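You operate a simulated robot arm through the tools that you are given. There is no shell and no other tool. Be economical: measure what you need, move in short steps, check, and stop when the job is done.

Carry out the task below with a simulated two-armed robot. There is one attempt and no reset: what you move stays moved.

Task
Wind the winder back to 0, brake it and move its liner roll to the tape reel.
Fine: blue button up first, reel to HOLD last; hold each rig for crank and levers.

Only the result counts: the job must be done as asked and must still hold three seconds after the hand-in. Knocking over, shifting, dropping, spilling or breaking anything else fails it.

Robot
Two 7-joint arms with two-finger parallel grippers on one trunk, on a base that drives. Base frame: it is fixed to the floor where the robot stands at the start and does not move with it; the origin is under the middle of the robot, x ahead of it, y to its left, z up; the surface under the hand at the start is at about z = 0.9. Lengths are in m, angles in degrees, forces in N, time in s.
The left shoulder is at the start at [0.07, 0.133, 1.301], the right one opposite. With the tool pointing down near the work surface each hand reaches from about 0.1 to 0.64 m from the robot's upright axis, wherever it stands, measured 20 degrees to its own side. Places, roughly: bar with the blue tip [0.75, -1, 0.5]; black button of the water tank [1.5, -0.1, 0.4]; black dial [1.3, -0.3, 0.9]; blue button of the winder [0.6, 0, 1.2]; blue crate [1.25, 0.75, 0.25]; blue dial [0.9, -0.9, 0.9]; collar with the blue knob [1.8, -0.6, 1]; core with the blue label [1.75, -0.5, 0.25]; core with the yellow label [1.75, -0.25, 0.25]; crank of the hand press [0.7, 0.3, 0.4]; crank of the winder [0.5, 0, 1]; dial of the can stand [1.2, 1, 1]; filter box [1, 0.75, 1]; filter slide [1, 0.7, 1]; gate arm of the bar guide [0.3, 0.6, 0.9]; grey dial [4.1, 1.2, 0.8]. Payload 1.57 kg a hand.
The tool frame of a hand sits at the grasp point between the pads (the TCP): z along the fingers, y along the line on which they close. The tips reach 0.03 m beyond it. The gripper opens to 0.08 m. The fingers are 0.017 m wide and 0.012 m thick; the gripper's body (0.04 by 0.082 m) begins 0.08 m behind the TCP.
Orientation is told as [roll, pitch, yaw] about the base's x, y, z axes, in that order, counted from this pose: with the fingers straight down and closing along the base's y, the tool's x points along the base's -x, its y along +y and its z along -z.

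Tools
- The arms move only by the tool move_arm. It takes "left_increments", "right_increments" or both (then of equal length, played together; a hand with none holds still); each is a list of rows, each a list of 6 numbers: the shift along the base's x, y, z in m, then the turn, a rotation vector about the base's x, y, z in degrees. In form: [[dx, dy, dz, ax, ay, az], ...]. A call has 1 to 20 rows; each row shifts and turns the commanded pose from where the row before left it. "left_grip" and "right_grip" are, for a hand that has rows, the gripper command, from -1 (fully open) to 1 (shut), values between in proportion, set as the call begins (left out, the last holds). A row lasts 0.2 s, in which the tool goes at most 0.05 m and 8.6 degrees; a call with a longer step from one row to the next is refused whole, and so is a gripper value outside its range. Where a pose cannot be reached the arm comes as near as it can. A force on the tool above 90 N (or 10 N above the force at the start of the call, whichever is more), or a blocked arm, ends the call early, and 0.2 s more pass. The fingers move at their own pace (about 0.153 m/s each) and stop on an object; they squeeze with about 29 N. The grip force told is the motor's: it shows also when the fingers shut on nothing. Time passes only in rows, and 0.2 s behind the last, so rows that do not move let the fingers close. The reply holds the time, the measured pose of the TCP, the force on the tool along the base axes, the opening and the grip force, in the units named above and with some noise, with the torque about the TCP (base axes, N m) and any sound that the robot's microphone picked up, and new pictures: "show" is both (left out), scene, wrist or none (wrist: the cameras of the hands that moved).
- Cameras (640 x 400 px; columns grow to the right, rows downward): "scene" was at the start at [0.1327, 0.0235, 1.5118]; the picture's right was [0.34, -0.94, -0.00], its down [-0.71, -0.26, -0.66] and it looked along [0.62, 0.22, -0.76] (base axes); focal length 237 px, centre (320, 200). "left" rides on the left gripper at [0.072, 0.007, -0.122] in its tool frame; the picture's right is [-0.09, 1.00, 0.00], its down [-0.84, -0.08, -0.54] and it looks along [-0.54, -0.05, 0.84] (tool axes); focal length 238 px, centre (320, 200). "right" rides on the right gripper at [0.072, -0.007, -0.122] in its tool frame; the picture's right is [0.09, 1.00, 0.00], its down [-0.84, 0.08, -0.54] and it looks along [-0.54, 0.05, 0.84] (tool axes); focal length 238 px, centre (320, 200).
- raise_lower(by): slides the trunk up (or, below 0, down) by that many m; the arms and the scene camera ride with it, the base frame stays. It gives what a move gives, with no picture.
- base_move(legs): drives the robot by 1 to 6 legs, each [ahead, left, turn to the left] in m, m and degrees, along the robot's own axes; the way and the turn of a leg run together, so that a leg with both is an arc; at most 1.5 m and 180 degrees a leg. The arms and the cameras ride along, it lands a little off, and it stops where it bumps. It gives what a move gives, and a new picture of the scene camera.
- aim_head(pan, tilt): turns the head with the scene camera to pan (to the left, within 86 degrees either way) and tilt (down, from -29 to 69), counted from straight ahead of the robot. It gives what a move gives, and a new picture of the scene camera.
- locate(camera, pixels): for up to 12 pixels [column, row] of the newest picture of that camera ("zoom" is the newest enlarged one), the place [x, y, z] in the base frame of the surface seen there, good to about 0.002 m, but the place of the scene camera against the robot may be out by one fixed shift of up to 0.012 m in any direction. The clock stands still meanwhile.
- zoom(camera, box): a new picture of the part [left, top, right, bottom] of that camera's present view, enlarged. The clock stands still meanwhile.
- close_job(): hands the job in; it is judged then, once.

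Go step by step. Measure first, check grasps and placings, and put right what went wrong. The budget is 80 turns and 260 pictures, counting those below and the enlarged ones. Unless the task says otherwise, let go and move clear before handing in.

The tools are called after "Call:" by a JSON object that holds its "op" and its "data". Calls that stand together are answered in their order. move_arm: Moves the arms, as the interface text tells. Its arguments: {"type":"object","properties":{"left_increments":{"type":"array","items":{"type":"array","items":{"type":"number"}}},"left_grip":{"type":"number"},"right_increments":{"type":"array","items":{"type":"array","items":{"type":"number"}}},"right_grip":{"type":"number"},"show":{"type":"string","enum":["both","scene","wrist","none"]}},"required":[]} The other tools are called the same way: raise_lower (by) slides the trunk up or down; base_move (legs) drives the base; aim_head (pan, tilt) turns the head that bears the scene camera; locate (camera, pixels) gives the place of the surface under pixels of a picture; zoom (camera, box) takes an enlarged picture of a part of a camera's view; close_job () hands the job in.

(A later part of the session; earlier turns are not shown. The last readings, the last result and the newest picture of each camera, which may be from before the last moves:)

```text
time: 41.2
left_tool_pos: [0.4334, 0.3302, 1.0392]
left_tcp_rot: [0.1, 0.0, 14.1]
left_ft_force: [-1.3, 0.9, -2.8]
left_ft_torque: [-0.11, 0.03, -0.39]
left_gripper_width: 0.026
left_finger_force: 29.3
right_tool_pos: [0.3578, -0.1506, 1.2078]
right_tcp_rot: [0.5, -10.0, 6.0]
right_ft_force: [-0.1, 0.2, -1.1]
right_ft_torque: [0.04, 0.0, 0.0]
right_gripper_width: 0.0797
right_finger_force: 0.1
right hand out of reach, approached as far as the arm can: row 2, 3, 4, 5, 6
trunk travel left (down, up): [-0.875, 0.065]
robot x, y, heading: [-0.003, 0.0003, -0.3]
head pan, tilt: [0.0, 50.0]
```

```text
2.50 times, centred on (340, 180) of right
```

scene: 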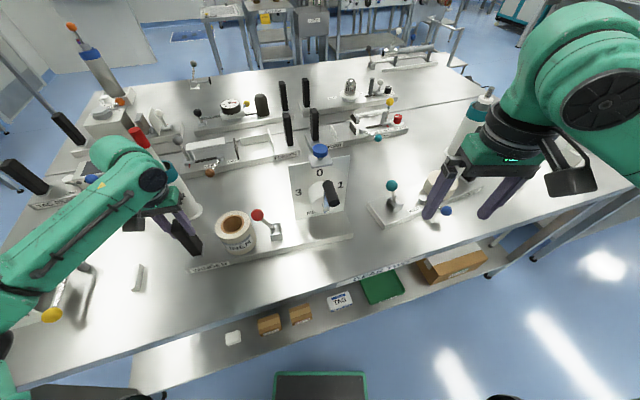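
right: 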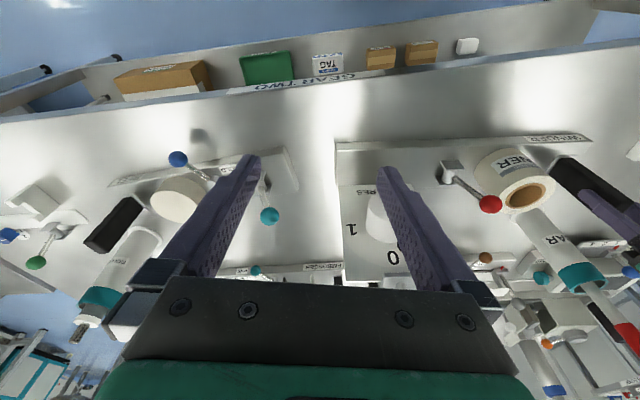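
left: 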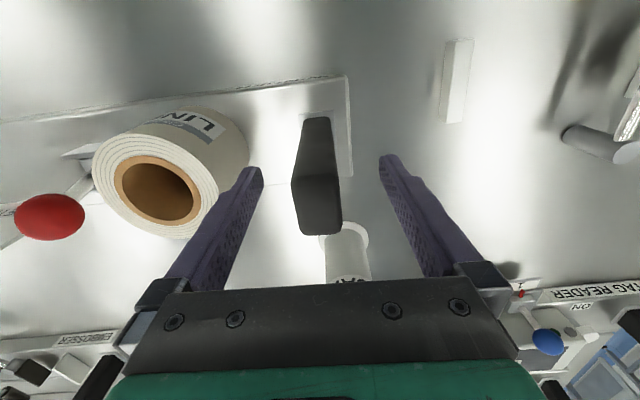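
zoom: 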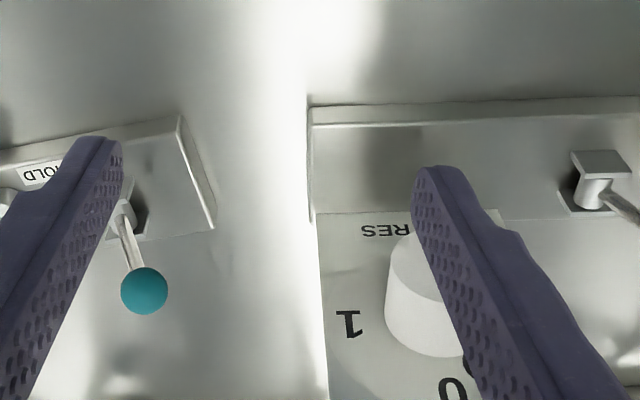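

The wrist can't tilt that far. The quickest test is to turn the crank the other way and see where its stops are, so I'll square the hand up and return over the handle.

Call:
{"op": "move_arm", "data": {"right_increments": [[0, 0, 0, 0, 0, -6], [0, 0, 0, 0, 8, 0], [0, 0, 0, 0, 2, 0], [0.03, 0.03, 0, 0, 0, 5], [0.03, 0.04, 0, 0, 0, 5], [0.03, 0.04, 0, 0, 0, 5], [0.0, 0.014, 0, 0, 0, 0], [0, 0, 0, 0, 0, 0]], "show": "wrist"}}

Call:
{"op": "zoom", "data": {"camera": "right", "box": [220, 100, 420, 260]}}

```text
time: 43.0
left_tool_pos: [0.4336, 0.3303, 1.0394]
left_tcp_rot: [-0.1, 0.1, 14.1]
left_ft_force: [0.1, 1.6, -2.3]
left_ft_torque: [-0.07, 0.12, -0.73]
left_gripper_width: 0.026
left_finger_force: 29.0
right_tool_pos: [0.4484, -0.0261, 1.207]
right_tcp_rot: [0.4, 0.2, 15.0]
right_ft_force: [-0.3, 0.1, 0.1]
right_ft_torque: [0.03, 0.02, 0.0]
right_gripper_width: 0.0798
right_finger_force: 0.0
trunk travel left (down, up): [-0.875, 0.065]
robot x, y, heading: [0.0022, -0.0014, 0.2]
head pan, tilt: [0.0, 50.0]
```

right: 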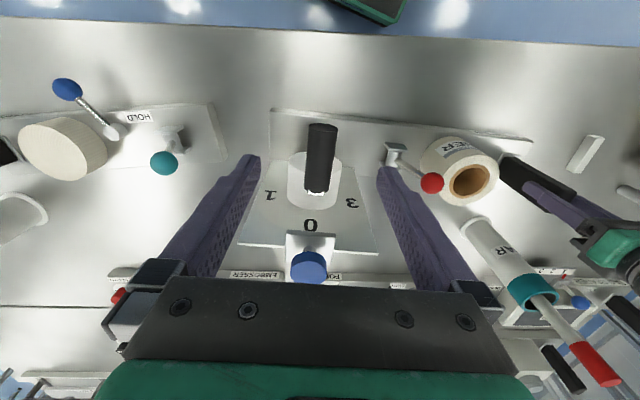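

```text
2.50 times, centred on (320, 180) of right
```

zoom: 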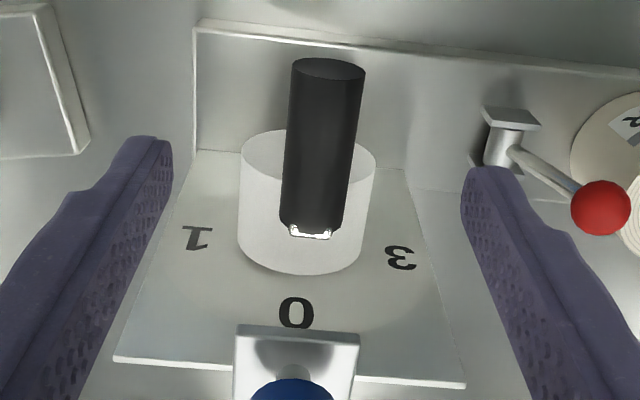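

I'll lower onto the handle (slightly high, to allow slip), grip and wind clockwise to the starting place first.

Call:
{"op": "move_arm", "data": {"right_increments": [[0, 0, -0.03, 0, 0, 0], [0, 0, -0.031, 0, 0, 0], [0, 0, 0, 0, 0, 0]], "show": "none"}}

Call:
{"op": "move_arm", "data": {"right_increments": [[0, 0, 0, 0, 0, 0], [0, 0, 0, 0, 0, 0], [0, 0, 0, 0, 0, 0], [0.0059, -0.0212, -0.0029, 0, 0, 0], [0.0055, -0.0198, -0.0085, 0, 0, 0], [0.0047, -0.017, -0.0135, 0, 0, 0], [0.0036, -0.013, -0.0176, 0, 0, 0], [0.0023, -0.0082, -0.0205, 0, 0, 0], [0.0008, -0.0028, -0.022, 0, 0, 0], [0, 0, 0, 0, 0, 0]], "right_grip": 1, "show": "scene"}}

Call:
{"op": "zoom", "data": {"camera": "scene", "box": [270, 130, 390, 230]}}

```text
time: 43.8
left_tool_pos: [0.4323, 0.3302, 1.0389]
left_tcp_rot: [0.0, 0.1, 14.1]
left_ft_force: [-0.4, 1.9, -3.4]
left_ft_torque: [0.01, -0.16, -0.42]
left_gripper_width: 0.0256
left_finger_force: 29.1
right_tool_pos: [0.4487, -0.0251, 1.1455]
right_tcp_rot: [0.4, 0.1, 15.0]
right_ft_force: [0.5, 0.1, -0.6]
right_ft_torque: [-0.02, -0.01, 0.02]
right_gripper_width: 0.08
right_finger_force: 0.2
trunk travel left (down, up): [-0.875, 0.065]
robot x, y, heading: [0.0036, -0.0004, -0.1]
head pan, tilt: [0.0, 50.0]
```

```text
time: 46.0
left_tool_pos: [0.4321, 0.3291, 1.0389]
left_tcp_rot: [-0.1, 0.1, 14.0]
left_ft_force: [1.2, -18.3, -7.6]
left_ft_torque: [0.59, 0.61, 0.49]
left_gripper_width: 0.0259
left_finger_force: 29.5
right_tool_pos: [0.47, -0.1072, 1.0624]
right_tcp_rot: [0.5, 0.0, 15.2]
right_ft_force: [-5.7, 17.7, 8.9]
right_ft_torque: [0.4, -0.01, -0.28]
right_gripper_width: 0.0239
right_finger_force: 29.3
trunk travel left (down, up): [-0.875, 0.065]
robot x, y, heading: [-0.0016, -0.0024, 0.0]
head pan, tilt: [0.0, 50.0]
```

scene: 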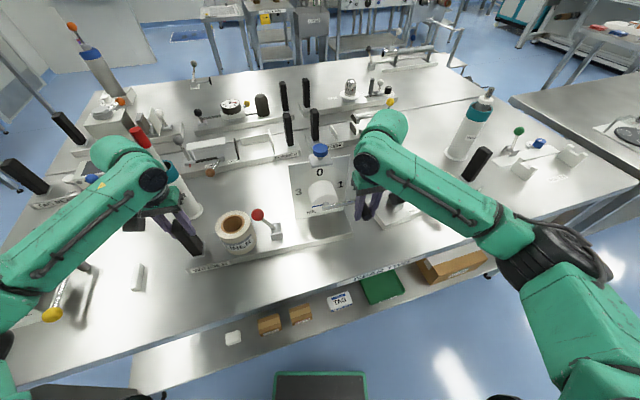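

```text
4.00 times, centred on (330, 180) of scene
```

zoom: 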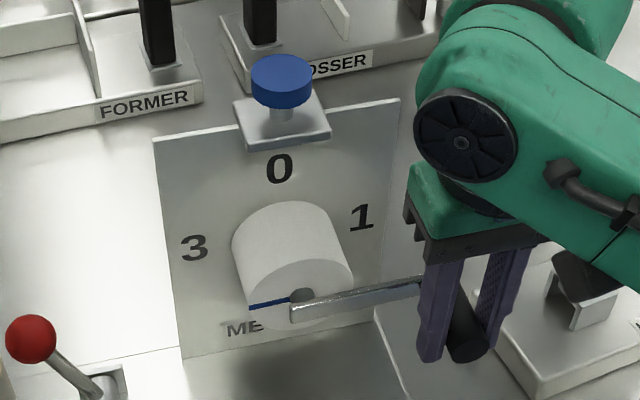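

That went smoothly back to the start with low force. Now I'll go on clockwise to bring the blue line from 3 up toward 0.

Call:
{"op": "move_arm", "data": {"right_increments": [[-0.0008, 0.0028, -0.022, 0, 0, 0], [-0.0023, 0.0082, -0.0205, 0, 0, 0], [-0.0036, 0.013, -0.0176, 0, 0, 0], [0, 0, 0, 0, 0, 0]], "show": "none"}}

Call:
{"op": "zoom", "data": {"camera": "scene", "box": [270, 130, 390, 230]}}

```text
time: 47.0
left_tool_pos: [0.4349, 0.3323, 1.0374]
left_tcp_rot: [0.3, 0.0, 14.3]
left_ft_force: [-3.6, 15.7, -3.1]
left_ft_torque: [-1.37, 0.23, -0.69]
left_gripper_width: 0.0261
left_finger_force: 29.1
right_tool_pos: [0.4664, -0.088, 0.9986]
right_tcp_rot: [0.1, 0.4, 14.7]
right_ft_force: [4.0, -16.5, -4.0]
right_ft_torque: [0.17, -0.38, -0.55]
right_gripper_width: 0.0236
right_finger_force: 29.0
trunk travel left (down, up): [-0.875, 0.065]
robot x, y, heading: [-0.0029, -0.0006, 0.1]
head pan, tilt: [0.0, 50.0]
```

```text
4.00 times, centred on (330, 180) of scene
```

zoom: 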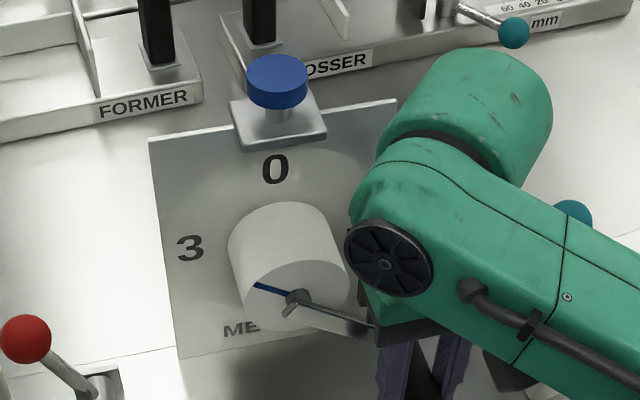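

Call:
{"op": "move_arm", "data": {"right_increments": [[-0.0047, 0.017, -0.0135, 0, 0, 0], [-0.0055, 0.0198, -0.0085, 0, 0, 0], [-0.0059, 0.0212, -0.0029, 0, 0, 0], [0, 0, 0, 0, 0, 0]], "show": "none"}}

Call:
{"op": "zoom", "data": {"camera": "scene", "box": [270, 130, 390, 230]}}

```text
time: 48.0
left_tool_pos: [0.4334, 0.3365, 1.038]
left_tcp_rot: [1.1, 0.0, 14.6]
left_ft_force: [-10.0, 57.5, -4.9]
left_ft_torque: [-0.8, -0.27, -0.47]
left_gripper_width: 0.0395
left_finger_force: 29.1
right_tool_pos: [0.452, -0.0361, 0.974]
right_tcp_rot: [-0.3, 0.4, 14.0]
right_ft_force: [11.6, -59.1, -4.3]
right_ft_torque: [4.9, 0.92, -2.77]
right_gripper_width: 0.0235
right_finger_force: 29.0
trunk travel left (down, up): [-0.875, 0.065]
robot x, y, heading: [0.0021, -0.0025, -0.1]
head pan, tilt: [0.0, 50.0]
```

```text
4.00 times, centred on (330, 180) of scene
```

zoom: 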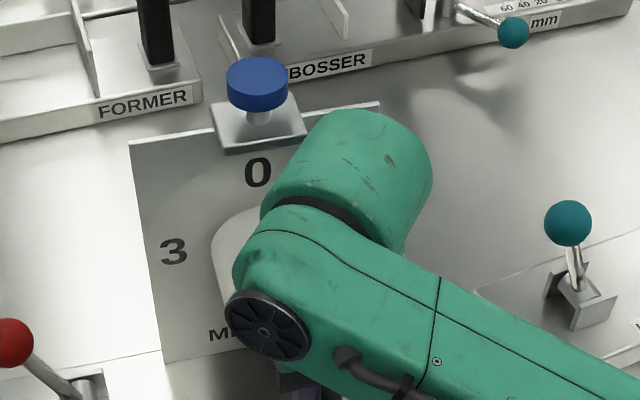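

The hand (not the handle) bumped: torque 4.9 N m says the palm hit the hub, and the rig was pushed aside. I'll back out to the last good angle right away.

Call:
{"op": "move_arm", "data": {"right_increments": [[0.0059, -0.0212, 0.0029, 0, 0, 0], [0.0055, -0.0198, 0.0085, 0, 0, 0], [0.0047, -0.017, 0.0135, 0, 0, 0], [0, 0, 0, 0, 0, 0], [0, 0, 0, 0, 0, 0]], "show": "scene"}}

Call:
{"op": "zoom", "data": {"camera": "scene", "box": [180, 140, 380, 280]}}

```text
time: 49.2
left_tool_pos: [0.4334, 0.3273, 1.0388]
left_tcp_rot: [0.0, 0.0, 14.0]
left_ft_force: [1.1, -14.7, 4.3]
left_ft_torque: [0.05, -0.03, 0.02]
left_gripper_width: 0.0261
left_finger_force: 29.3
right_tool_pos: [0.4642, -0.0857, 1.0008]
right_tcp_rot: [0.8, 0.0, 15.1]
right_ft_force: [-0.9, 10.3, -5.0]
right_ft_torque: [-0.16, -0.16, -0.44]
right_gripper_width: 0.0238
right_finger_force: 28.6
trunk travel left (down, up): [-0.875, 0.065]
robot x, y, heading: [-0.0009, 0.0001, 0.3]
head pan, tilt: [0.0, 50.0]
```

scene: 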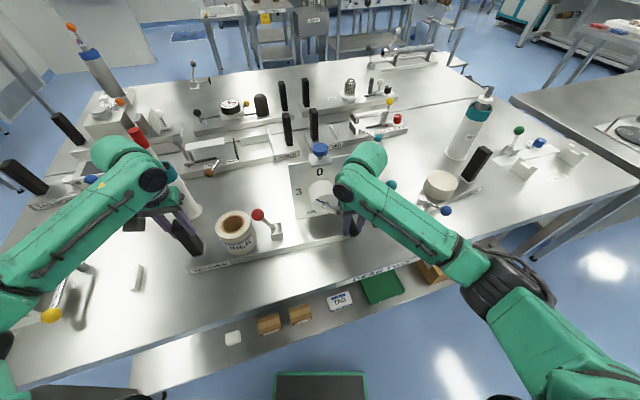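

```text
2.86 times, centred on (280, 210) of scene
```

zoom: 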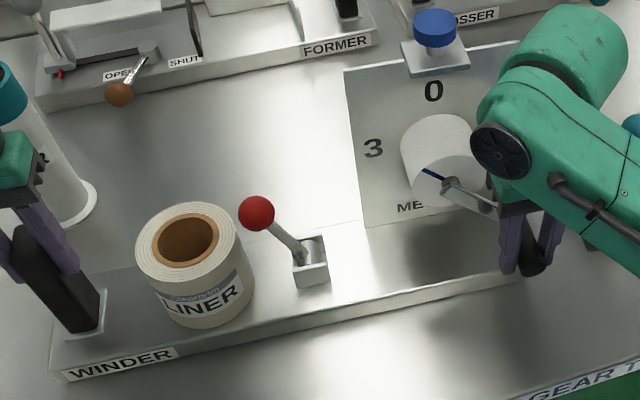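

The rig is back in place and the crank is at about -45° with the line between 3 and 0. I'll regrip further out toward the handle's tip and a bit higher so that the palm clears the hub, then go to the bottom.

Call:
{"op": "move_arm", "data": {"right_increments": [[0, 0, 0, 0, 0, 0], [0, 0, 0, 0, 0, 0], [-0.0106, -0.0029, 0.008, 0, 0, 0], [0, 0, 0, 0, 0, 0]], "right_grip": -1, "show": "wrist"}}

Call:
{"op": "locate", "data": {"camera": "right", "pixels": [[320, 160], [320, 175], [320, 190], [320, 205], [320, 220], [300, 190], [340, 190], [320, 235], [340, 235], [360, 240]]}}

```text
time: 50.2
left_tool_pos: [0.4323, 0.3303, 1.0384]
left_tcp_rot: [0.1, 0.0, 14.1]
left_ft_force: [0.4, -2.4, -1.1]
left_ft_torque: [-0.12, -0.43, 0.07]
left_gripper_width: 0.0257
left_finger_force: 29.2
right_tool_pos: [0.4542, -0.0881, 1.008]
right_tcp_rot: [0.5, 0.2, 15.0]
right_ft_force: [0.3, -1.3, 0.1]
right_ft_torque: [-0.02, 0.01, -0.02]
right_gripper_width: 0.08
right_finger_force: 0.1
trunk travel left (down, up): [-0.875, 0.065]
robot x, y, heading: [0.001, 0.0021, -0.1]
head pan, tilt: [0.0, 50.0]
```

right: 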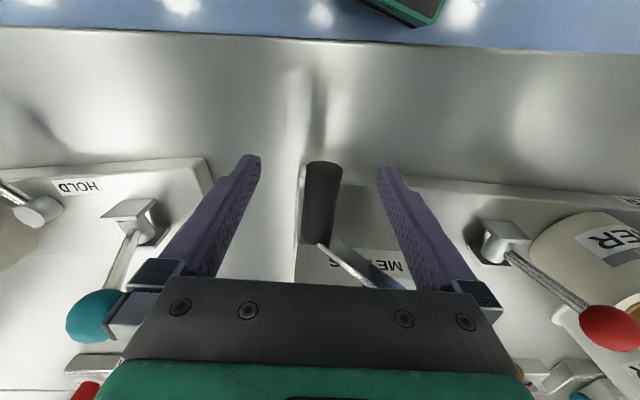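

```text
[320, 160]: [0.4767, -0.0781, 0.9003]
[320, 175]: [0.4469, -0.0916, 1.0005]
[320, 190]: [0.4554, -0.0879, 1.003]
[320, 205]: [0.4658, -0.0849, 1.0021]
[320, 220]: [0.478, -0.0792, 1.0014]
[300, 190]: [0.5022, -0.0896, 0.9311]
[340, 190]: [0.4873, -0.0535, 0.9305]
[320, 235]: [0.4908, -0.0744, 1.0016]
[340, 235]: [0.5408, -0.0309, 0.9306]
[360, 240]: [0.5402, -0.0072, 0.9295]
```

Call:
{"op": "move_arm", "data": {"right_increments": [[0, 0, 0, 0, 0, 0], [0, 0, 0, 0, 0, 0], [0, 0, 0, 0, 0, 0], [-0.0047, 0.017, -0.0135, 0, 0, 0], [-0.0055, 0.0198, -0.0085, 0, 0, 0], [0, 0, 0, 0, 0, 0]], "right_grip": 1, "show": "none"}}

```text
time: 51.6
left_tool_pos: [0.4347, 0.3323, 1.0384]
left_tcp_rot: [0.3, 0.0, 14.2]
left_ft_force: [-3.4, 18.2, 6.4]
left_ft_torque: [-1.06, 0.49, -0.77]
left_gripper_width: 0.026
left_finger_force: 28.9
right_tool_pos: [0.4438, -0.0523, 0.9849]
right_tcp_rot: [0.2, 0.5, 14.8]
right_ft_force: [4.4, -14.8, -2.5]
right_ft_torque: [-0.08, 0.15, -0.36]
right_gripper_width: 0.0236
right_finger_force: 29.3
trunk travel left (down, up): [-0.875, 0.065]
robot x, y, heading: [-0.0002, -0.0016, -0.2]
head pan, tilt: [0.0, 50.0]
```

Only 15 N now. On to the bottom (line to 0).

Call:
{"op": "move_arm", "data": {"right_increments": [[-0.003, 0.0107, -0.002, 0, 0, 0], [-0.003, 0.0107, -0.0009, 0, 0, 0], [0, 0, 0, 0, 0, 0]], "show": "none"}}

Call:
{"op": "zoom", "data": {"camera": "scene", "box": [270, 130, 390, 230]}}

```text
time: 52.4
left_tool_pos: [0.4337, 0.33, 1.0378]
left_tcp_rot: [-0.1, 0.0, 14.1]
left_ft_force: [0.9, 9.5, 5.8]
left_ft_torque: [0.28, 0.01, -0.18]
left_gripper_width: 0.0261
left_finger_force: 28.6
right_tool_pos: [0.4385, -0.0291, 0.9838]
right_tcp_rot: [0.6, 0.1, 15.0]
right_ft_force: [1.5, -5.6, -0.3]
right_ft_torque: [0.11, -0.08, -0.35]
right_gripper_width: 0.0234
right_finger_force: 28.6
trunk travel left (down, up): [-0.875, 0.065]
robot x, y, heading: [-0.0015, 0.0057, -0.0]
head pan, tilt: [0.0, 50.0]
```

```text
4.00 times, centred on (330, 180) of scene
```

zoom: 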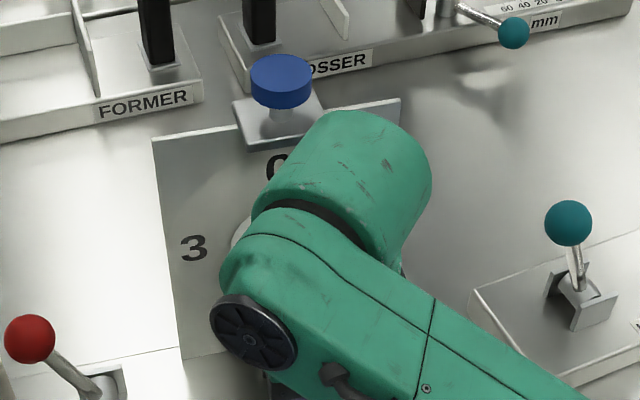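

The crank is at the bottom with light force. To settle which mark is the pointer, I'll test a little further on for a stop.

Call:
{"op": "move_arm", "data": {"right_increments": [[-0.003, 0.0107, 0.0009, 0, 0, 0], [-0.003, 0.0107, 0.002, 0, 0, 0], [0, 0, 0, 0, 0, 0]], "show": "none"}}

```text
time: 53.2
left_tool_pos: [0.4337, 0.3294, 1.0378]
left_tcp_rot: [0.0, 0.1, 13.9]
left_ft_force: [0.2, 9.2, 3.6]
left_ft_torque: [0.06, -0.89, -0.57]
left_gripper_width: 0.0257
left_finger_force: 28.9
right_tool_pos: [0.4327, -0.007, 0.9869]
right_tcp_rot: [0.5, 0.1, 14.9]
right_ft_force: [5.9, -8.1, 0.2]
right_ft_torque: [0.12, -0.19, -0.46]
right_gripper_width: 0.024
right_finger_force: 29.2
trunk travel left (down, up): [-0.875, 0.065]
robot x, y, heading: [-0.0001, 0.0009, -0.0]
head pan, tilt: [0.0, 50.0]
```

No stop just past 0. I'll go on to -135°, regrip lower, and continue toward -200° to see whether it ends at the arm's 3.

Call:
{"op": "move_arm", "data": {"right_increments": [[-0.0055, 0.0198, 0.0085, 0, 0, 0], [-0.0047, 0.017, 0.0135, 0, 0, 0], [0, 0, 0, 0, 0, 0]], "show": "none"}}

Call:
{"op": "move_arm", "data": {"right_increments": [[0, 0, 0, 0, 0, 0], [0, 0, 0, 0, 0, 0], [0, 0, -0.014, 0, 0, 0], [0, 0, 0, 0, 0, 0]], "right_grip": -1, "show": "none"}}

Call:
{"op": "move_arm", "data": {"right_increments": [[0, 0, 0, 0, 0, 0], [0, 0, 0, 0, 0, 0], [0, 0, 0, 0, 0, 0], [-0.0036, 0.013, 0.0176, 0, 0, 0], [-0.0023, 0.0082, 0.0205, 0, 0, 0], [-0.0008, 0.0028, 0.022, 0, 0, 0], [0, 0, 0, 0, 0, 0]], "right_grip": 1, "show": "scene"}}

Call:
{"op": "zoom", "data": {"camera": "scene", "box": [230, 130, 390, 260]}}

```text
time: 54.0
left_tool_pos: [0.4343, 0.3307, 1.0382]
left_tcp_rot: [-0.1, 0.1, 14.1]
left_ft_force: [-2.2, 9.5, 2.7]
left_ft_torque: [-0.04, -0.4, -0.62]
left_gripper_width: 0.026
left_finger_force: 29.2
right_tool_pos: [0.4219, 0.0286, 1.01]
right_tcp_rot: [0.5, 0.2, 15.0]
right_ft_force: [3.9, -8.9, -3.0]
right_ft_torque: [0.12, -0.1, -0.45]
right_gripper_width: 0.0237
right_finger_force: 28.6
trunk travel left (down, up): [-0.875, 0.065]
robot x, y, heading: [-0.0004, -0.0002, -0.0]
head pan, tilt: [0.0, 50.0]
```

```text
time: 55.0
left_tool_pos: [0.4328, 0.3286, 1.0387]
left_tcp_rot: [-0.1, 0.1, 14.0]
left_ft_force: [-0.1, -1.1, -1.5]
left_ft_torque: [-0.18, -0.31, -0.47]
left_gripper_width: 0.0259
left_finger_force: 29.1
right_tool_pos: [0.4213, 0.0295, 0.995]
right_tcp_rot: [0.4, 0.1, 15.0]
right_ft_force: [0.0, -0.4, -0.1]
right_ft_torque: [-0.04, -0.01, 0.0]
right_gripper_width: 0.0801
right_finger_force: 0.1
trunk travel left (down, up): [-0.875, 0.065]
robot x, y, heading: [0.0009, 0.0008, 0.2]
head pan, tilt: [0.0, 50.0]
```

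```text
time: 56.6
left_tool_pos: [0.4335, 0.33, 1.0371]
left_tcp_rot: [0.0, 0.1, 14.1]
left_ft_force: [-5.1, -5.4, 4.6]
left_ft_torque: [0.4, 0.34, -0.54]
left_gripper_width: 0.0261
left_finger_force: 29.5
right_tool_pos: [0.4152, 0.0538, 1.0556]
right_tcp_rot: [0.6, 0.2, 15.0]
right_ft_force: [5.5, 8.6, 0.6]
right_ft_torque: [0.35, -0.25, -0.43]
right_gripper_width: 0.0238
right_finger_force: 28.6
trunk travel left (down, up): [-0.875, 0.065]
robot x, y, heading: [-0.001, -0.0008, 0.0]
head pan, tilt: [0.0, 50.0]
```

scene: 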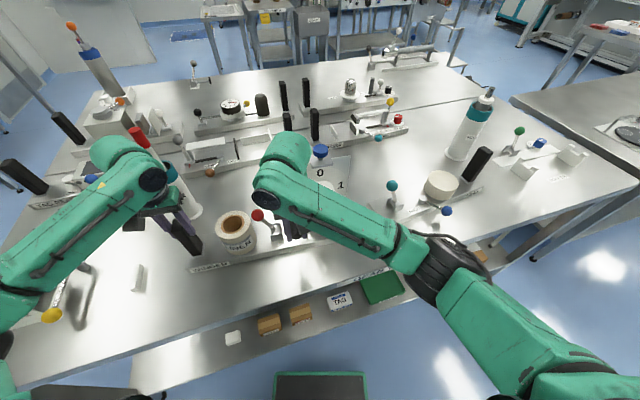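

```text
3.08 times, centred on (310, 195) of scene
```

zoom: 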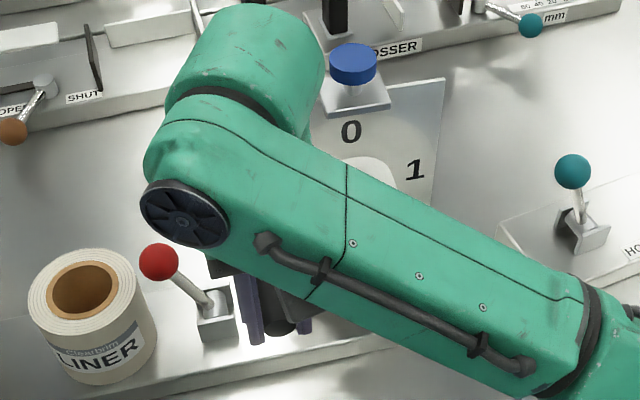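

No stop at -180° either. I'll go on 45° more, watching the force.

Call:
{"op": "move_arm", "data": {"right_increments": [[0.0008, -0.0028, 0.022, 0, 0, 0], [0.0023, -0.0082, 0.0205, 0, 0, 0], [0.0036, -0.013, 0.0176, 0, 0, 0], [0, 0, 0, 0, 0, 0]], "show": "none"}}

Call:
{"op": "zoom", "data": {"camera": "scene", "box": [230, 130, 390, 260]}}

```text
time: 57.6
left_tool_pos: [0.4341, 0.3221, 1.0379]
left_tcp_rot: [-0.9, 0.3, 13.5]
left_ft_force: [-1.6, -59.0, 10.8]
left_ft_torque: [0.55, 0.13, 0.24]
left_gripper_width: 0.0265
left_finger_force: 29.2
right_tool_pos: [0.4203, 0.0345, 1.1158]
right_tcp_rot: [1.6, -0.1, 15.4]
right_ft_force: [0.6, 57.8, -16.3]
right_ft_torque: [1.04, 0.23, -0.15]
right_gripper_width: 0.0235
right_finger_force: 29.3
trunk travel left (down, up): [-0.875, 0.065]
robot x, y, heading: [0.0041, -0.0013, 0.0]
head pan, tilt: [0.0, 50.0]
```

```text
3.08 times, centred on (310, 195) of scene
```

zoom: 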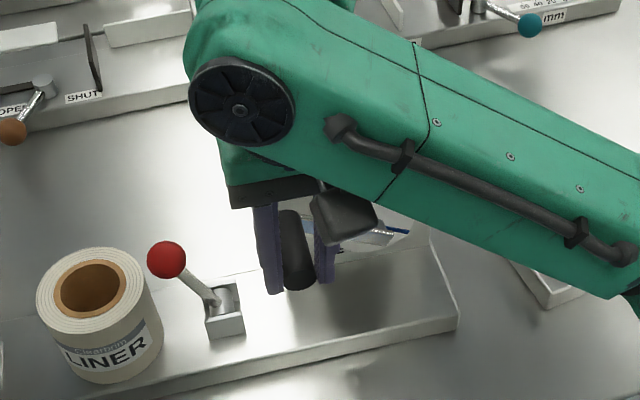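

That is a stop: the crank runs only from the arm at 0 round to the arm at 3, so the arm is the pointer and 0 is with the arm up. I'll return to -180° and check the rig.

Call:
{"op": "move_arm", "data": {"right_increments": [[-0.0036, 0.013, -0.0176, 0, 0, 0], [-0.0023, 0.0082, -0.0205, 0, 0, 0], [-0.0008, 0.0028, -0.022, 0, 0, 0], [0, 0, 0, 0, 0, 0]], "show": "wrist"}}

Call:
{"op": "zoom", "data": {"camera": "right", "box": [180, 80, 420, 280]}}

```text
time: 58.6
left_tool_pos: [0.4325, 0.328, 1.0378]
left_tcp_rot: [0.0, 0.3, 14.0]
left_ft_force: [-2.6, -22.9, -3.0]
left_ft_torque: [-0.37, 0.91, 0.24]
left_gripper_width: 0.026
left_finger_force: 28.9
right_tool_pos: [0.4167, 0.0516, 1.0546]
right_tcp_rot: [0.4, 0.2, 14.9]
right_ft_force: [4.1, 19.6, 2.0]
right_ft_torque: [0.21, -0.51, -0.22]
right_gripper_width: 0.0236
right_finger_force: 28.4
trunk travel left (down, up): [-0.875, 0.065]
robot x, y, heading: [-0.0014, -0.0029, -0.1]
head pan, tilt: [0.0, 50.0]
```

right: 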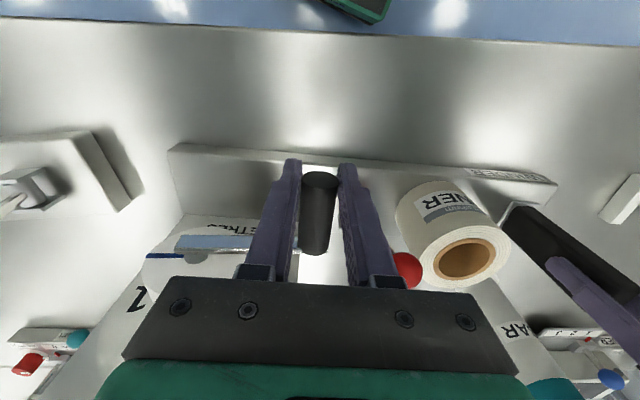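

```text
2.00 times, centred on (300, 180) of right
```

zoom: 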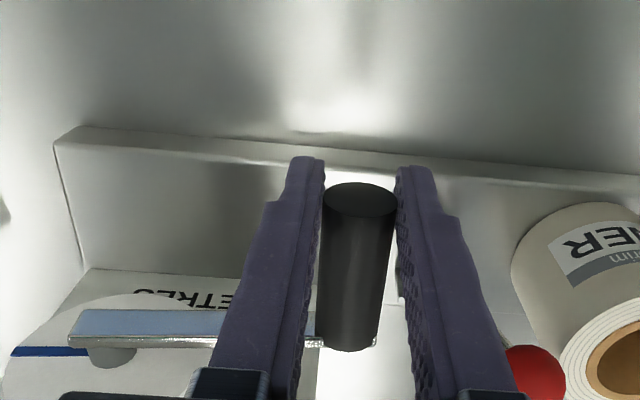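

Now I'll wind back counter-clockwise: down to -135°, regrip higher, and through the bottom to -45°.

Call:
{"op": "move_arm", "data": {"right_increments": [[0.0008, -0.0028, -0.022, 0, 0, 0], [0.0023, -0.0082, -0.0205, 0, 0, 0], [0.0036, -0.013, -0.0176, 0, 0, 0], [0, 0, 0, 0, 0, 0]], "show": "none"}}

Call:
{"op": "move_arm", "data": {"right_increments": [[0, 0, 0, 0, 0, 0], [0, 0, 0, 0, 0, 0], [0, 0, 0.014, 0, 0, 0], [0, 0, 0, 0, 0, 0]], "right_grip": -1, "show": "wrist"}}

Call:
{"op": "locate", "data": {"camera": "right", "pixels": [[320, 170], [320, 180], [320, 190], [320, 205], [320, 220], [310, 200], [330, 200]]}}

```text
time: 59.6
left_tool_pos: [0.4336, 0.3298, 1.039]
left_tcp_rot: [0.0, 0.3, 14.1]
left_ft_force: [-2.3, -13.9, -0.8]
left_ft_torque: [-0.58, 1.09, 0.21]
left_gripper_width: 0.0259
left_finger_force: 28.7
right_tool_pos: [0.4216, 0.0292, 0.993]
right_tcp_rot: [0.4, 0.4, 15.0]
right_ft_force: [2.8, 13.3, -5.9]
right_ft_torque: [-0.22, 0.14, -0.02]
right_gripper_width: 0.0236
right_finger_force: 28.8
trunk travel left (down, up): [-0.875, 0.065]
robot x, y, heading: [0.0014, 0.0016, -0.2]
head pan, tilt: [0.0, 50.0]
```

```text
time: 60.6
left_tool_pos: [0.4339, 0.3318, 1.0383]
left_tcp_rot: [0.0, 0.0, 14.3]
left_ft_force: [1.4, 2.5, -1.7]
left_ft_torque: [-0.09, 0.43, 0.37]
left_gripper_width: 0.0258
left_finger_force: 28.5
right_tool_pos: [0.422, 0.0303, 1.0096]
right_tcp_rot: [0.4, 0.2, 15.0]
right_ft_force: [0.9, -0.5, -0.7]
right_ft_torque: [0.0, 0.01, -0.03]
right_gripper_width: 0.0801
right_finger_force: 0.1
trunk travel left (down, up): [-0.875, 0.065]
robot x, y, heading: [-0.0014, -0.0008, 0.0]
head pan, tilt: [0.0, 50.0]
```

right: 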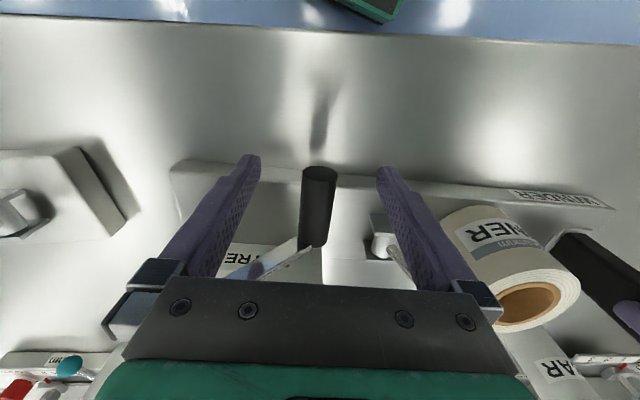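

```text
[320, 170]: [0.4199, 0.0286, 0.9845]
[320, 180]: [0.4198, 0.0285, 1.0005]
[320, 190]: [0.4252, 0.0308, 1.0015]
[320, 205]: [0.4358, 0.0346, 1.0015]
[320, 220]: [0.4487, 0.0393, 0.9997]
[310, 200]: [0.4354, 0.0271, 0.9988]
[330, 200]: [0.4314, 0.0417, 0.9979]
```

The handle is aligned, but the fingers are right at its tip. I'll shift in 6 mm, grip and wind on through the bottom.

Call:
{"op": "move_arm", "data": {"right_increments": [[0.0058, 0.0015, -0.003, 0, 0, 0], [0, 0, 0, 0, 0, 0]], "show": "none"}}

Call:
{"op": "move_arm", "data": {"right_increments": [[0, 0, 0, 0, 0, 0], [0, 0, 0, 0, 0, 0], [0, 0, 0, 0, 0, 0], [0.0047, -0.017, -0.0135, 0, 0, 0], [0.0055, -0.0198, -0.0085, 0, 0, 0], [0.0059, -0.0212, -0.0029, 0, 0, 0], [0.0059, -0.0212, 0.0029, 0, 0, 0], [0.0055, -0.0198, 0.0085, 0, 0, 0], [0.0047, -0.017, 0.0135, 0, 0, 0], [0, 0, 0, 0, 0, 0]], "right_grip": 1, "show": "none"}}

Call:
{"op": "move_arm", "data": {"right_increments": [[0, 0, 0, 0, 0, 0], [0, 0, 0, 0, 0, 0], [0, 0, -0.014, 0, 0, 0], [0, 0, 0, 0, 0, 0]], "right_grip": -1, "show": "wrist"}}

Call:
{"op": "locate", "data": {"camera": "right", "pixels": [[320, 170], [320, 180], [320, 190], [320, 205], [320, 220], [310, 200], [330, 200]]}}

```text
time: 61.2
left_tool_pos: [0.4339, 0.3325, 1.0378]
left_tcp_rot: [-0.1, 0.1, 14.1]
left_ft_force: [3.2, 4.1, 1.5]
left_ft_torque: [0.08, 0.36, 0.49]
left_gripper_width: 0.0257
left_finger_force: 28.7
right_tool_pos: [0.4271, 0.0312, 1.0049]
right_tcp_rot: [0.5, 0.2, 15.1]
right_ft_force: [0.5, 0.2, 0.3]
right_ft_torque: [0.0, 0.02, 0.01]
right_gripper_width: 0.0798
right_finger_force: 0.1
trunk travel left (down, up): [-0.875, 0.065]
robot x, y, heading: [-0.0002, -0.0008, 0.1]
head pan, tilt: [0.0, 50.0]
```

```text
time: 63.4
left_tool_pos: [0.4339, 0.3281, 1.038]
left_tcp_rot: [0.0, 0.1, 13.9]
left_ft_force: [1.6, -12.9, -3.6]
left_ft_torque: [-0.29, 0.24, 0.37]
left_gripper_width: 0.0261
left_finger_force: 28.8
right_tool_pos: [0.4584, -0.0865, 1.0065]
right_tcp_rot: [0.4, 0.0, 15.0]
right_ft_force: [-1.8, 10.6, -0.5]
right_ft_torque: [-0.14, 0.17, 0.01]
right_gripper_width: 0.0236
right_finger_force: 28.5
trunk travel left (down, up): [-0.875, 0.065]
robot x, y, heading: [-0.0014, 0.0013, -0.2]
head pan, tilt: [0.0, 50.0]
```

```text
time: 64.4
left_tool_pos: [0.4341, 0.3313, 1.0377]
left_tcp_rot: [0.1, 0.1, 14.2]
left_ft_force: [0.8, 1.0, -4.4]
left_ft_torque: [0.12, 0.21, 0.65]
left_gripper_width: 0.0262
left_finger_force: 29.2
right_tool_pos: [0.4605, -0.0855, 0.9903]
right_tcp_rot: [0.4, 0.3, 14.9]
right_ft_force: [-1.1, -1.0, 0.0]
right_ft_torque: [0.02, 0.01, 0.04]
right_gripper_width: 0.0799
right_finger_force: 0.2
trunk travel left (down, up): [-0.875, 0.065]
robot x, y, heading: [-0.0025, -0.0002, 0.1]
head pan, tilt: [0.0, 50.0]
```

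right: 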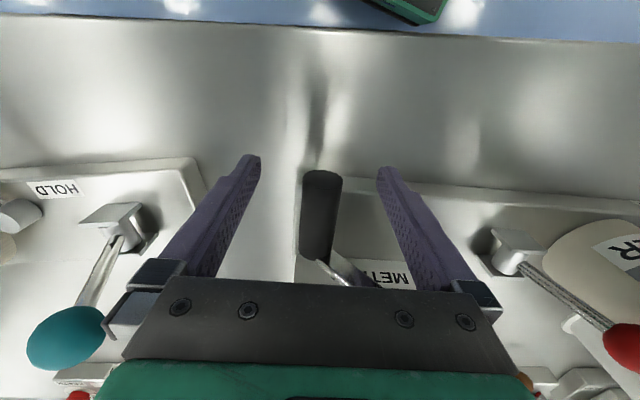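

```text
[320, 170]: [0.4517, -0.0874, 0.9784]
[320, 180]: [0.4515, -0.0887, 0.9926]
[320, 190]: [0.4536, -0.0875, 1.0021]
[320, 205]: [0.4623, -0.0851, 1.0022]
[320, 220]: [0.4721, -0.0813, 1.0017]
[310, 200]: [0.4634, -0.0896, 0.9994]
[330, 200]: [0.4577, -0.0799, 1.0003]
```

Back at -45° with the rig in place. Gripping again, I'll wind up to the top (arm at 0).

Call:
{"op": "move_arm", "data": {"right_increments": [[0, 0, 0, 0, 0, 0], [0, 0, 0, 0, 0, 0], [0, 0, 0, 0, 0, 0], [0.0036, -0.013, 0.0176, 0, 0, 0], [0.0023, -0.0082, 0.0205, 0, 0, 0], [0.0008, -0.0028, 0.022, 0, 0, 0], [-0.0008, 0.0028, 0.022, 0, 0, 0], [-0.0023, 0.0082, 0.0205, 0, 0, 0], [-0.0036, 0.013, 0.0176, 0, 0, 0], [-0.0047, 0.017, 0.0135, 0, 0, 0], [-0.0055, 0.0198, 0.0085, 0, 0, 0], [-0.0059, 0.0212, 0.0029, 0, 0, 0], [0, 0, 0, 0, 0, 0]], "right_grip": 1, "show": "none"}}

Call:
{"op": "zoom", "data": {"camera": "scene", "box": [270, 130, 390, 230]}}

```text
time: 67.2
left_tool_pos: [0.4327, 0.3295, 1.0382]
left_tcp_rot: [0.0, -0.1, 14.0]
left_ft_force: [-3.0, 17.9, 5.5]
left_ft_torque: [-0.24, 1.13, 0.27]
left_gripper_width: 0.0259
left_finger_force: 28.8
right_tool_pos: [0.4415, -0.0277, 1.136]
right_tcp_rot: [0.4, 0.4, 15.1]
right_ft_force: [-0.5, -11.5, -3.1]
right_ft_torque: [-0.18, 0.44, -0.32]
right_gripper_width: 0.0236
right_finger_force: 28.8
trunk travel left (down, up): [-0.875, 0.065]
robot x, y, heading: [0.0021, 0.004, -0.0]
head pan, tilt: [0.0, 50.0]
```

```text
4.00 times, centred on (330, 180) of scene
```

zoom: 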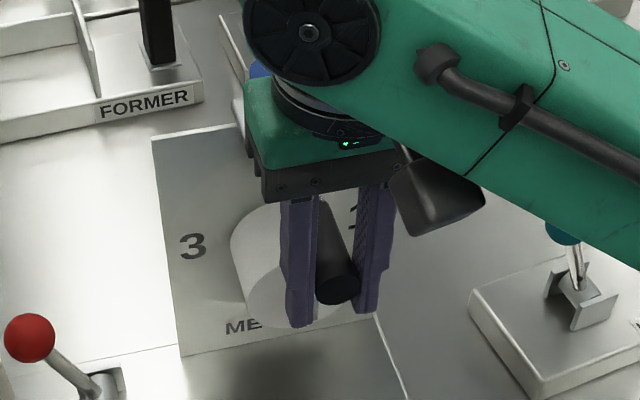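

The arm is up at 0 again. I'll nudge it lightly against the stop, release, lift away and look at the brake lever.

Call:
{"op": "move_arm", "data": {"right_increments": [[-0.0008, 0.003, 0, 0, 0, 0], [0, 0, 0, 0, 0, 0]], "show": "none"}}

Call:
{"op": "move_arm", "data": {"right_increments": [[0, 0, 0, 0, 0, 0], [0, 0, 0, 0, 0, 0], [0, 0, 0.04, 0, 0, 0], [0, 0, 0.04, 0, 0, 0], [-0.03, 0.02, 0, 0, 0, 0], [-0.03, 0.02, 0, 0, 0, 0], [0, 0.02, 0, 0, 0, 0]], "right_grip": -1, "show": "both"}}

Call:
{"op": "zoom", "data": {"camera": "scene", "box": [230, 130, 390, 260]}}

Call:
{"op": "zoom", "data": {"camera": "right", "box": [260, 80, 500, 260]}}

```text
time: 67.8
left_tool_pos: [0.4342, 0.3299, 1.0393]
left_tcp_rot: [0.1, 0.1, 14.1]
left_ft_force: [-3.6, 26.9, 3.0]
left_ft_torque: [-1.09, 0.85, 0.06]
left_gripper_width: 0.026
left_finger_force: 29.2
right_tool_pos: [0.4428, -0.0259, 1.1354]
right_tcp_rot: [0.2, 0.3, 14.9]
right_ft_force: [0.4, -24.0, -6.2]
right_ft_torque: [-0.2, 0.81, -0.31]
right_gripper_width: 0.0236
right_finger_force: 28.8
trunk travel left (down, up): [-0.875, 0.065]
robot x, y, heading: [-0.0009, -0.0023, 0.0]
head pan, tilt: [0.0, 50.0]
```

```text
time: 69.4
left_tool_pos: [0.4336, 0.3295, 1.0387]
left_tcp_rot: [0.1, 0.1, 14.0]
left_ft_force: [0.0, -1.9, -3.9]
left_ft_torque: [-0.63, -0.25, -0.49]
left_gripper_width: 0.026
left_finger_force: 28.7
right_tool_pos: [0.3836, 0.036, 1.2164]
right_tcp_rot: [0.5, 0.0, 14.9]
right_ft_force: [0.0, -0.8, 0.3]
right_ft_torque: [0.01, -0.05, 0.0]
right_gripper_width: 0.0801
right_finger_force: 0.1
trunk travel left (down, up): [-0.875, 0.065]
robot x, y, heading: [-0.0001, -0.0008, 0.1]
head pan, tilt: [0.0, 50.0]
```

scene: 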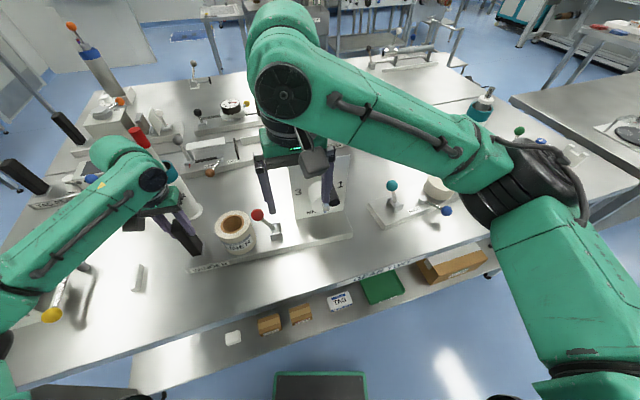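
right: 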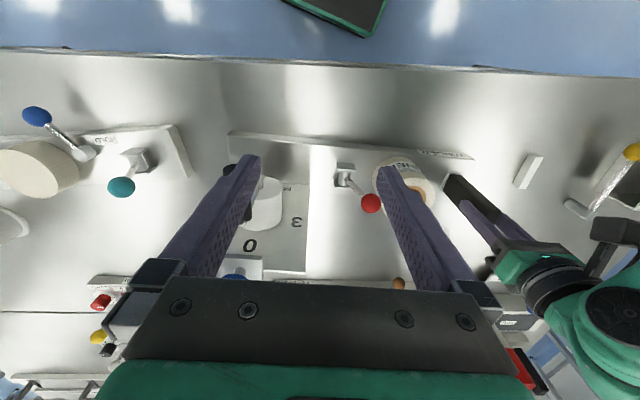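

```text
3.08 times, centred on (310, 195) of scene
```

zoom: 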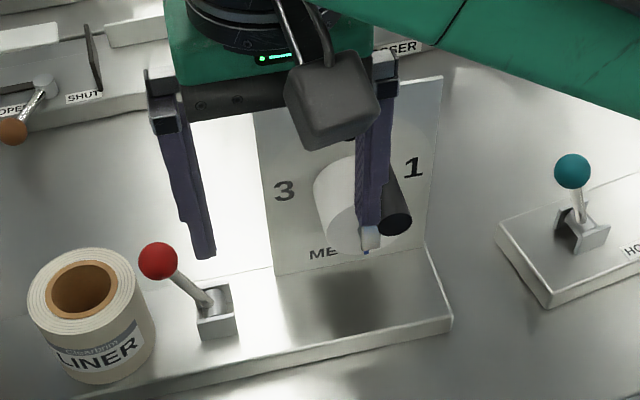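

```text
2.22 times, centred on (380, 170) of right
```

zoom: 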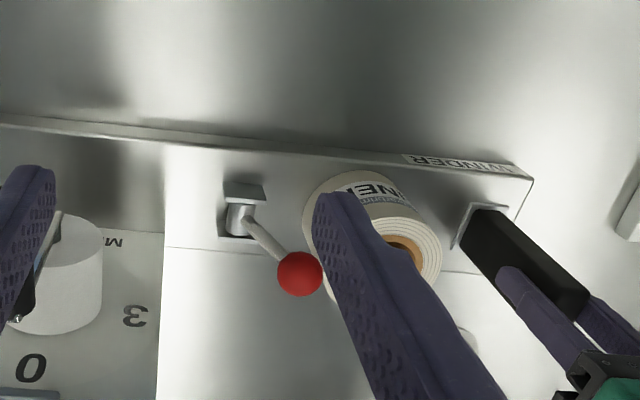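

Call:
{"op": "locate", "data": {"camera": "zoom", "pixels": [[299, 268], [288, 270], [312, 270], [299, 285], [245, 220], [270, 245], [240, 192], [230, 235], [318, 180], [330, 290], [425, 290]]}}

```text
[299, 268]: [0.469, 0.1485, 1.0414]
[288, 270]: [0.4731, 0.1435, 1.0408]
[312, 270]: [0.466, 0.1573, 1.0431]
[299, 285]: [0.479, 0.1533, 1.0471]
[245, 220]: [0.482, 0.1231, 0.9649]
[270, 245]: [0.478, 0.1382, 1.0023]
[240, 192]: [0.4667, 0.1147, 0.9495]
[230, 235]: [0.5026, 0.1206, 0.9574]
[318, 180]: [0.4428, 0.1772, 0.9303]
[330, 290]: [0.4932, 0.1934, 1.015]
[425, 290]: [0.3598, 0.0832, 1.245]
```

The knob centre is about (0.476, 0.152, 1.033), the pivot about (0.485, 0.117, 0.95), leaning toward the roll. I'll come over it with the fingers half open so they clear the roll.

Call:
{"op": "move_arm", "data": {"right_increments": [[0.0, 0.045, 0, 0, 0, 0], [0.03, 0.037, 0, 0, 0, 0], [0.03, 0.02, -0.02, 0, 0, 0], [0.031, 0.014, -0.03, 0, 0, 0], [0, 0, -0.03, 0, 0, 0], [0, 0, 0, 0, 0, 0]], "right_grip": -0.2, "show": "wrist"}}

Call:
{"op": "zoom", "data": {"camera": "right", "box": [220, 110, 420, 270]}}

Call:
{"op": "locate", "data": {"camera": "right", "pixels": [[310, 180], [320, 180], [330, 180], [320, 190], [320, 200], [310, 200], [330, 200]]}}

```text
time: 70.8
left_tool_pos: [0.4333, 0.3301, 1.0385]
left_tcp_rot: [0.0, 0.1, 14.1]
left_ft_force: [-1.6, 1.0, 0.0]
left_ft_torque: [-0.37, 0.55, -0.26]
left_gripper_width: 0.0263
left_finger_force: 28.8
right_tool_pos: [0.4737, 0.1538, 1.1372]
right_tcp_rot: [0.4, 0.1, 15.0]
right_ft_force: [0.4, -0.2, 0.3]
right_ft_torque: [-0.01, -0.02, 0.04]
right_gripper_width: 0.048
right_finger_force: 0.1
trunk travel left (down, up): [-0.875, 0.065]
robot x, y, heading: [-0.0001, -0.001, -0.1]
head pan, tilt: [0.0, 50.0]
```

right: 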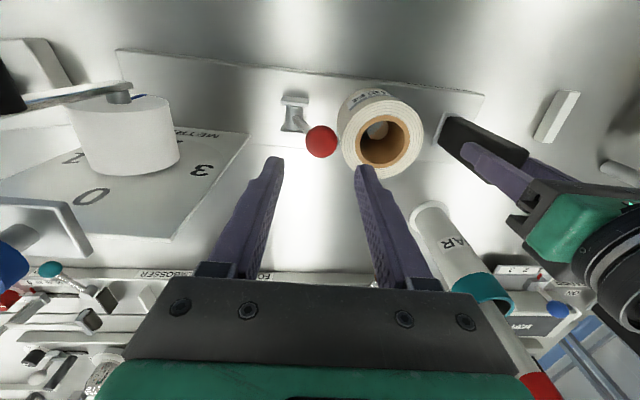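

```text
2.50 times, centred on (320, 190) of right
```

zoom: 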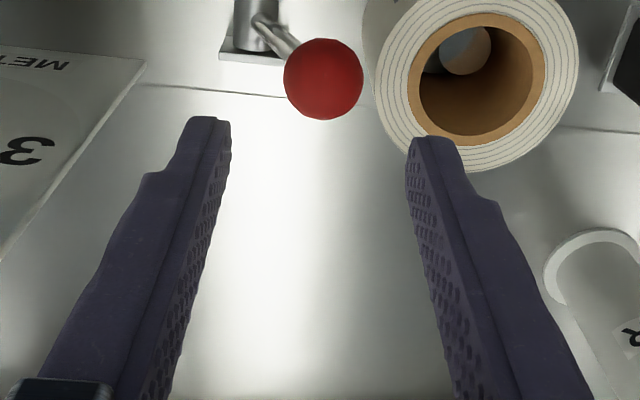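

```text
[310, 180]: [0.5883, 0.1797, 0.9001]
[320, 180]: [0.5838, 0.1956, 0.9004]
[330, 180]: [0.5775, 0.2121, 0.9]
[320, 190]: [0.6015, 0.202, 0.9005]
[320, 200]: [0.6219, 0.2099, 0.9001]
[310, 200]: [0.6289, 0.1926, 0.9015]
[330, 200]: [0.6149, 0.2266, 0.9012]
```

Call:
{"op": "locate", "data": {"camera": "right", "pixels": [[321, 141], [308, 141], [334, 141], [321, 128], [321, 155], [380, 130], [385, 178], [342, 150], [419, 145]]}}

Call:
{"op": "zoom", "data": {"camera": "scene", "box": [270, 130, 390, 230]}}

```text
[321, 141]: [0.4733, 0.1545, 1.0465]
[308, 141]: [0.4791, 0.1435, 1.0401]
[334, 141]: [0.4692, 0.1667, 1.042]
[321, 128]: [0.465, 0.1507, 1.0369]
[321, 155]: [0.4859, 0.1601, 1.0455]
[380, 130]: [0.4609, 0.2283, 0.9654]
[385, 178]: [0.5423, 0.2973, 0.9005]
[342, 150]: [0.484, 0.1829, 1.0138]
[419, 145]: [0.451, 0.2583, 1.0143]
```

```text
4.00 times, centred on (330, 180) of scene
```

zoom: 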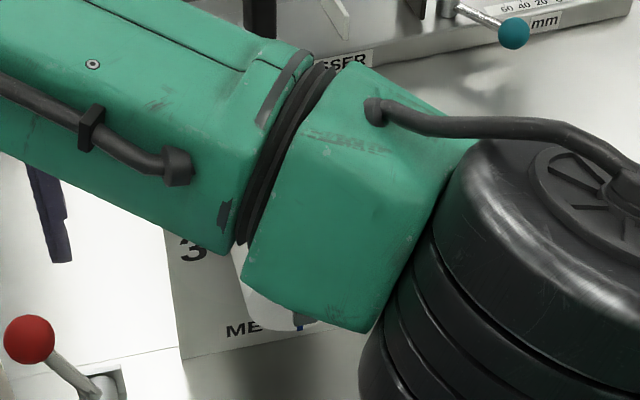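

The knob centre is (0.476, 0.1555, 1.033). I'll lower onto it and grip.

Call:
{"op": "move_arm", "data": {"right_increments": [[0.002, 0.002, -0.03, 0, 0, 0], [0, 0, -0.03, 0, 0, 0], [0, 0, -0.029, 0, 0, 0], [0, 0, 0, 0, 0, 0]], "show": "scene"}}

Call:
{"op": "move_arm", "data": {"right_increments": [[0, 0, 0, 0, 0, 0], [0, 0, 0, 0, 0, 0]], "right_grip": 1, "show": "wrist"}}

```text
time: 71.8
left_tool_pos: [0.4339, 0.3295, 1.0372]
left_tcp_rot: [0.0, 0.0, 14.1]
left_ft_force: [-2.1, 0.8, -1.5]
left_ft_torque: [-0.05, 0.31, -0.04]
left_gripper_width: 0.0258
left_finger_force: 29.0
right_tool_pos: [0.4752, 0.1539, 1.0474]
right_tcp_rot: [0.4, 0.1, 15.0]
right_ft_force: [-0.4, 0.6, -0.5]
right_ft_torque: [0.02, 0.0, -0.01]
right_gripper_width: 0.0482
right_finger_force: 0.0
trunk travel left (down, up): [-0.875, 0.065]
robot x, y, heading: [0.0009, -0.0001, 0.1]
head pan, tilt: [0.0, 50.0]
```

scene: 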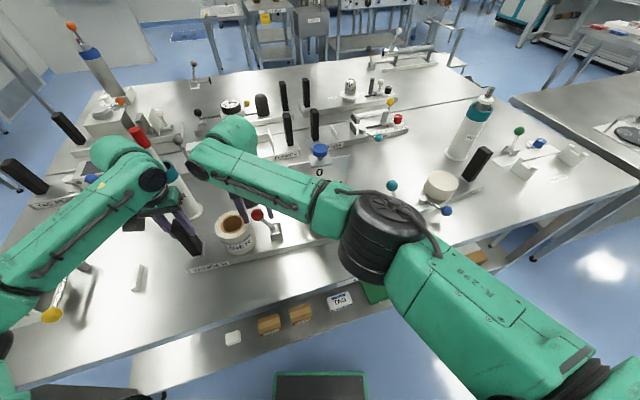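

```text
time: 72.4
left_tool_pos: [0.4341, 0.3305, 1.0374]
left_tcp_rot: [0.1, 0.2, 14.0]
left_ft_force: [-1.4, -3.2, -0.3]
left_ft_torque: [0.55, 0.34, 0.05]
left_gripper_width: 0.0263
left_finger_force: 29.3
right_tool_pos: [0.4745, 0.1551, 1.0479]
right_tcp_rot: [0.5, 0.0, 15.0]
right_ft_force: [-0.7, 6.5, -0.5]
right_ft_torque: [0.4, -0.08, 0.07]
right_gripper_width: 0.0314
right_finger_force: 29.2
trunk travel left (down, up): [-0.875, 0.065]
robot x, y, heading: [-0.0016, -0.0025, -0.1]
head pan, tilt: [0.0, 50.0]
```

right: 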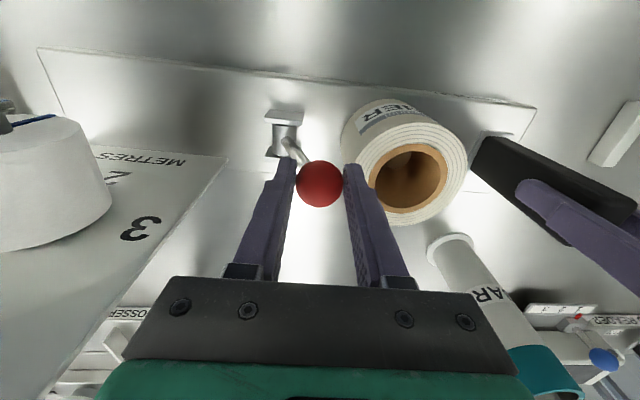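

Gripped on the knob (0.031). But the blue line on the drum, at the left edge near (35,120), is visible and should be pointing down, so I must check whether the crank has moved before braking.

Call:
{"op": "zoom", "data": {"camera": "right", "box": [0, 80, 160, 200]}}

Call:
{"op": "zoom", "data": {"camera": "scene", "box": [280, 130, 400, 230]}}

Call:
{"op": "locate", "data": {"camera": "right", "pixels": [[10, 125], [30, 122], [50, 117], [3, 105], [60, 150]]}}

```text
3.33 times, centred on (80, 140) of right
```

zoom: 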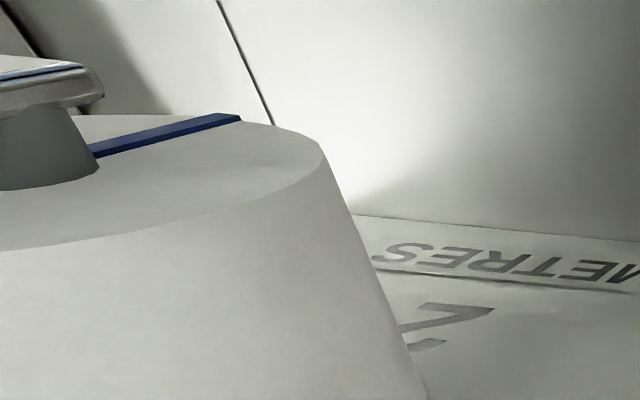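

```text
4.00 times, centred on (340, 180) of scene
```

zoom: 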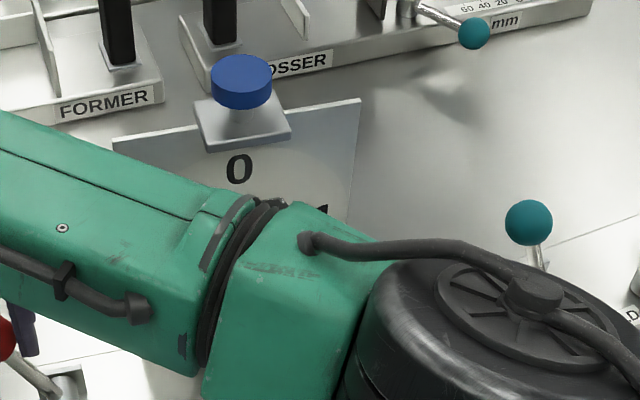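

```text
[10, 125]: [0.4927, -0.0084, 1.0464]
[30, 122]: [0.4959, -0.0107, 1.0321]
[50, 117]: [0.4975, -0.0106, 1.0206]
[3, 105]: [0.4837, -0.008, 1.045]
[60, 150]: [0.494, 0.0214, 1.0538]
```

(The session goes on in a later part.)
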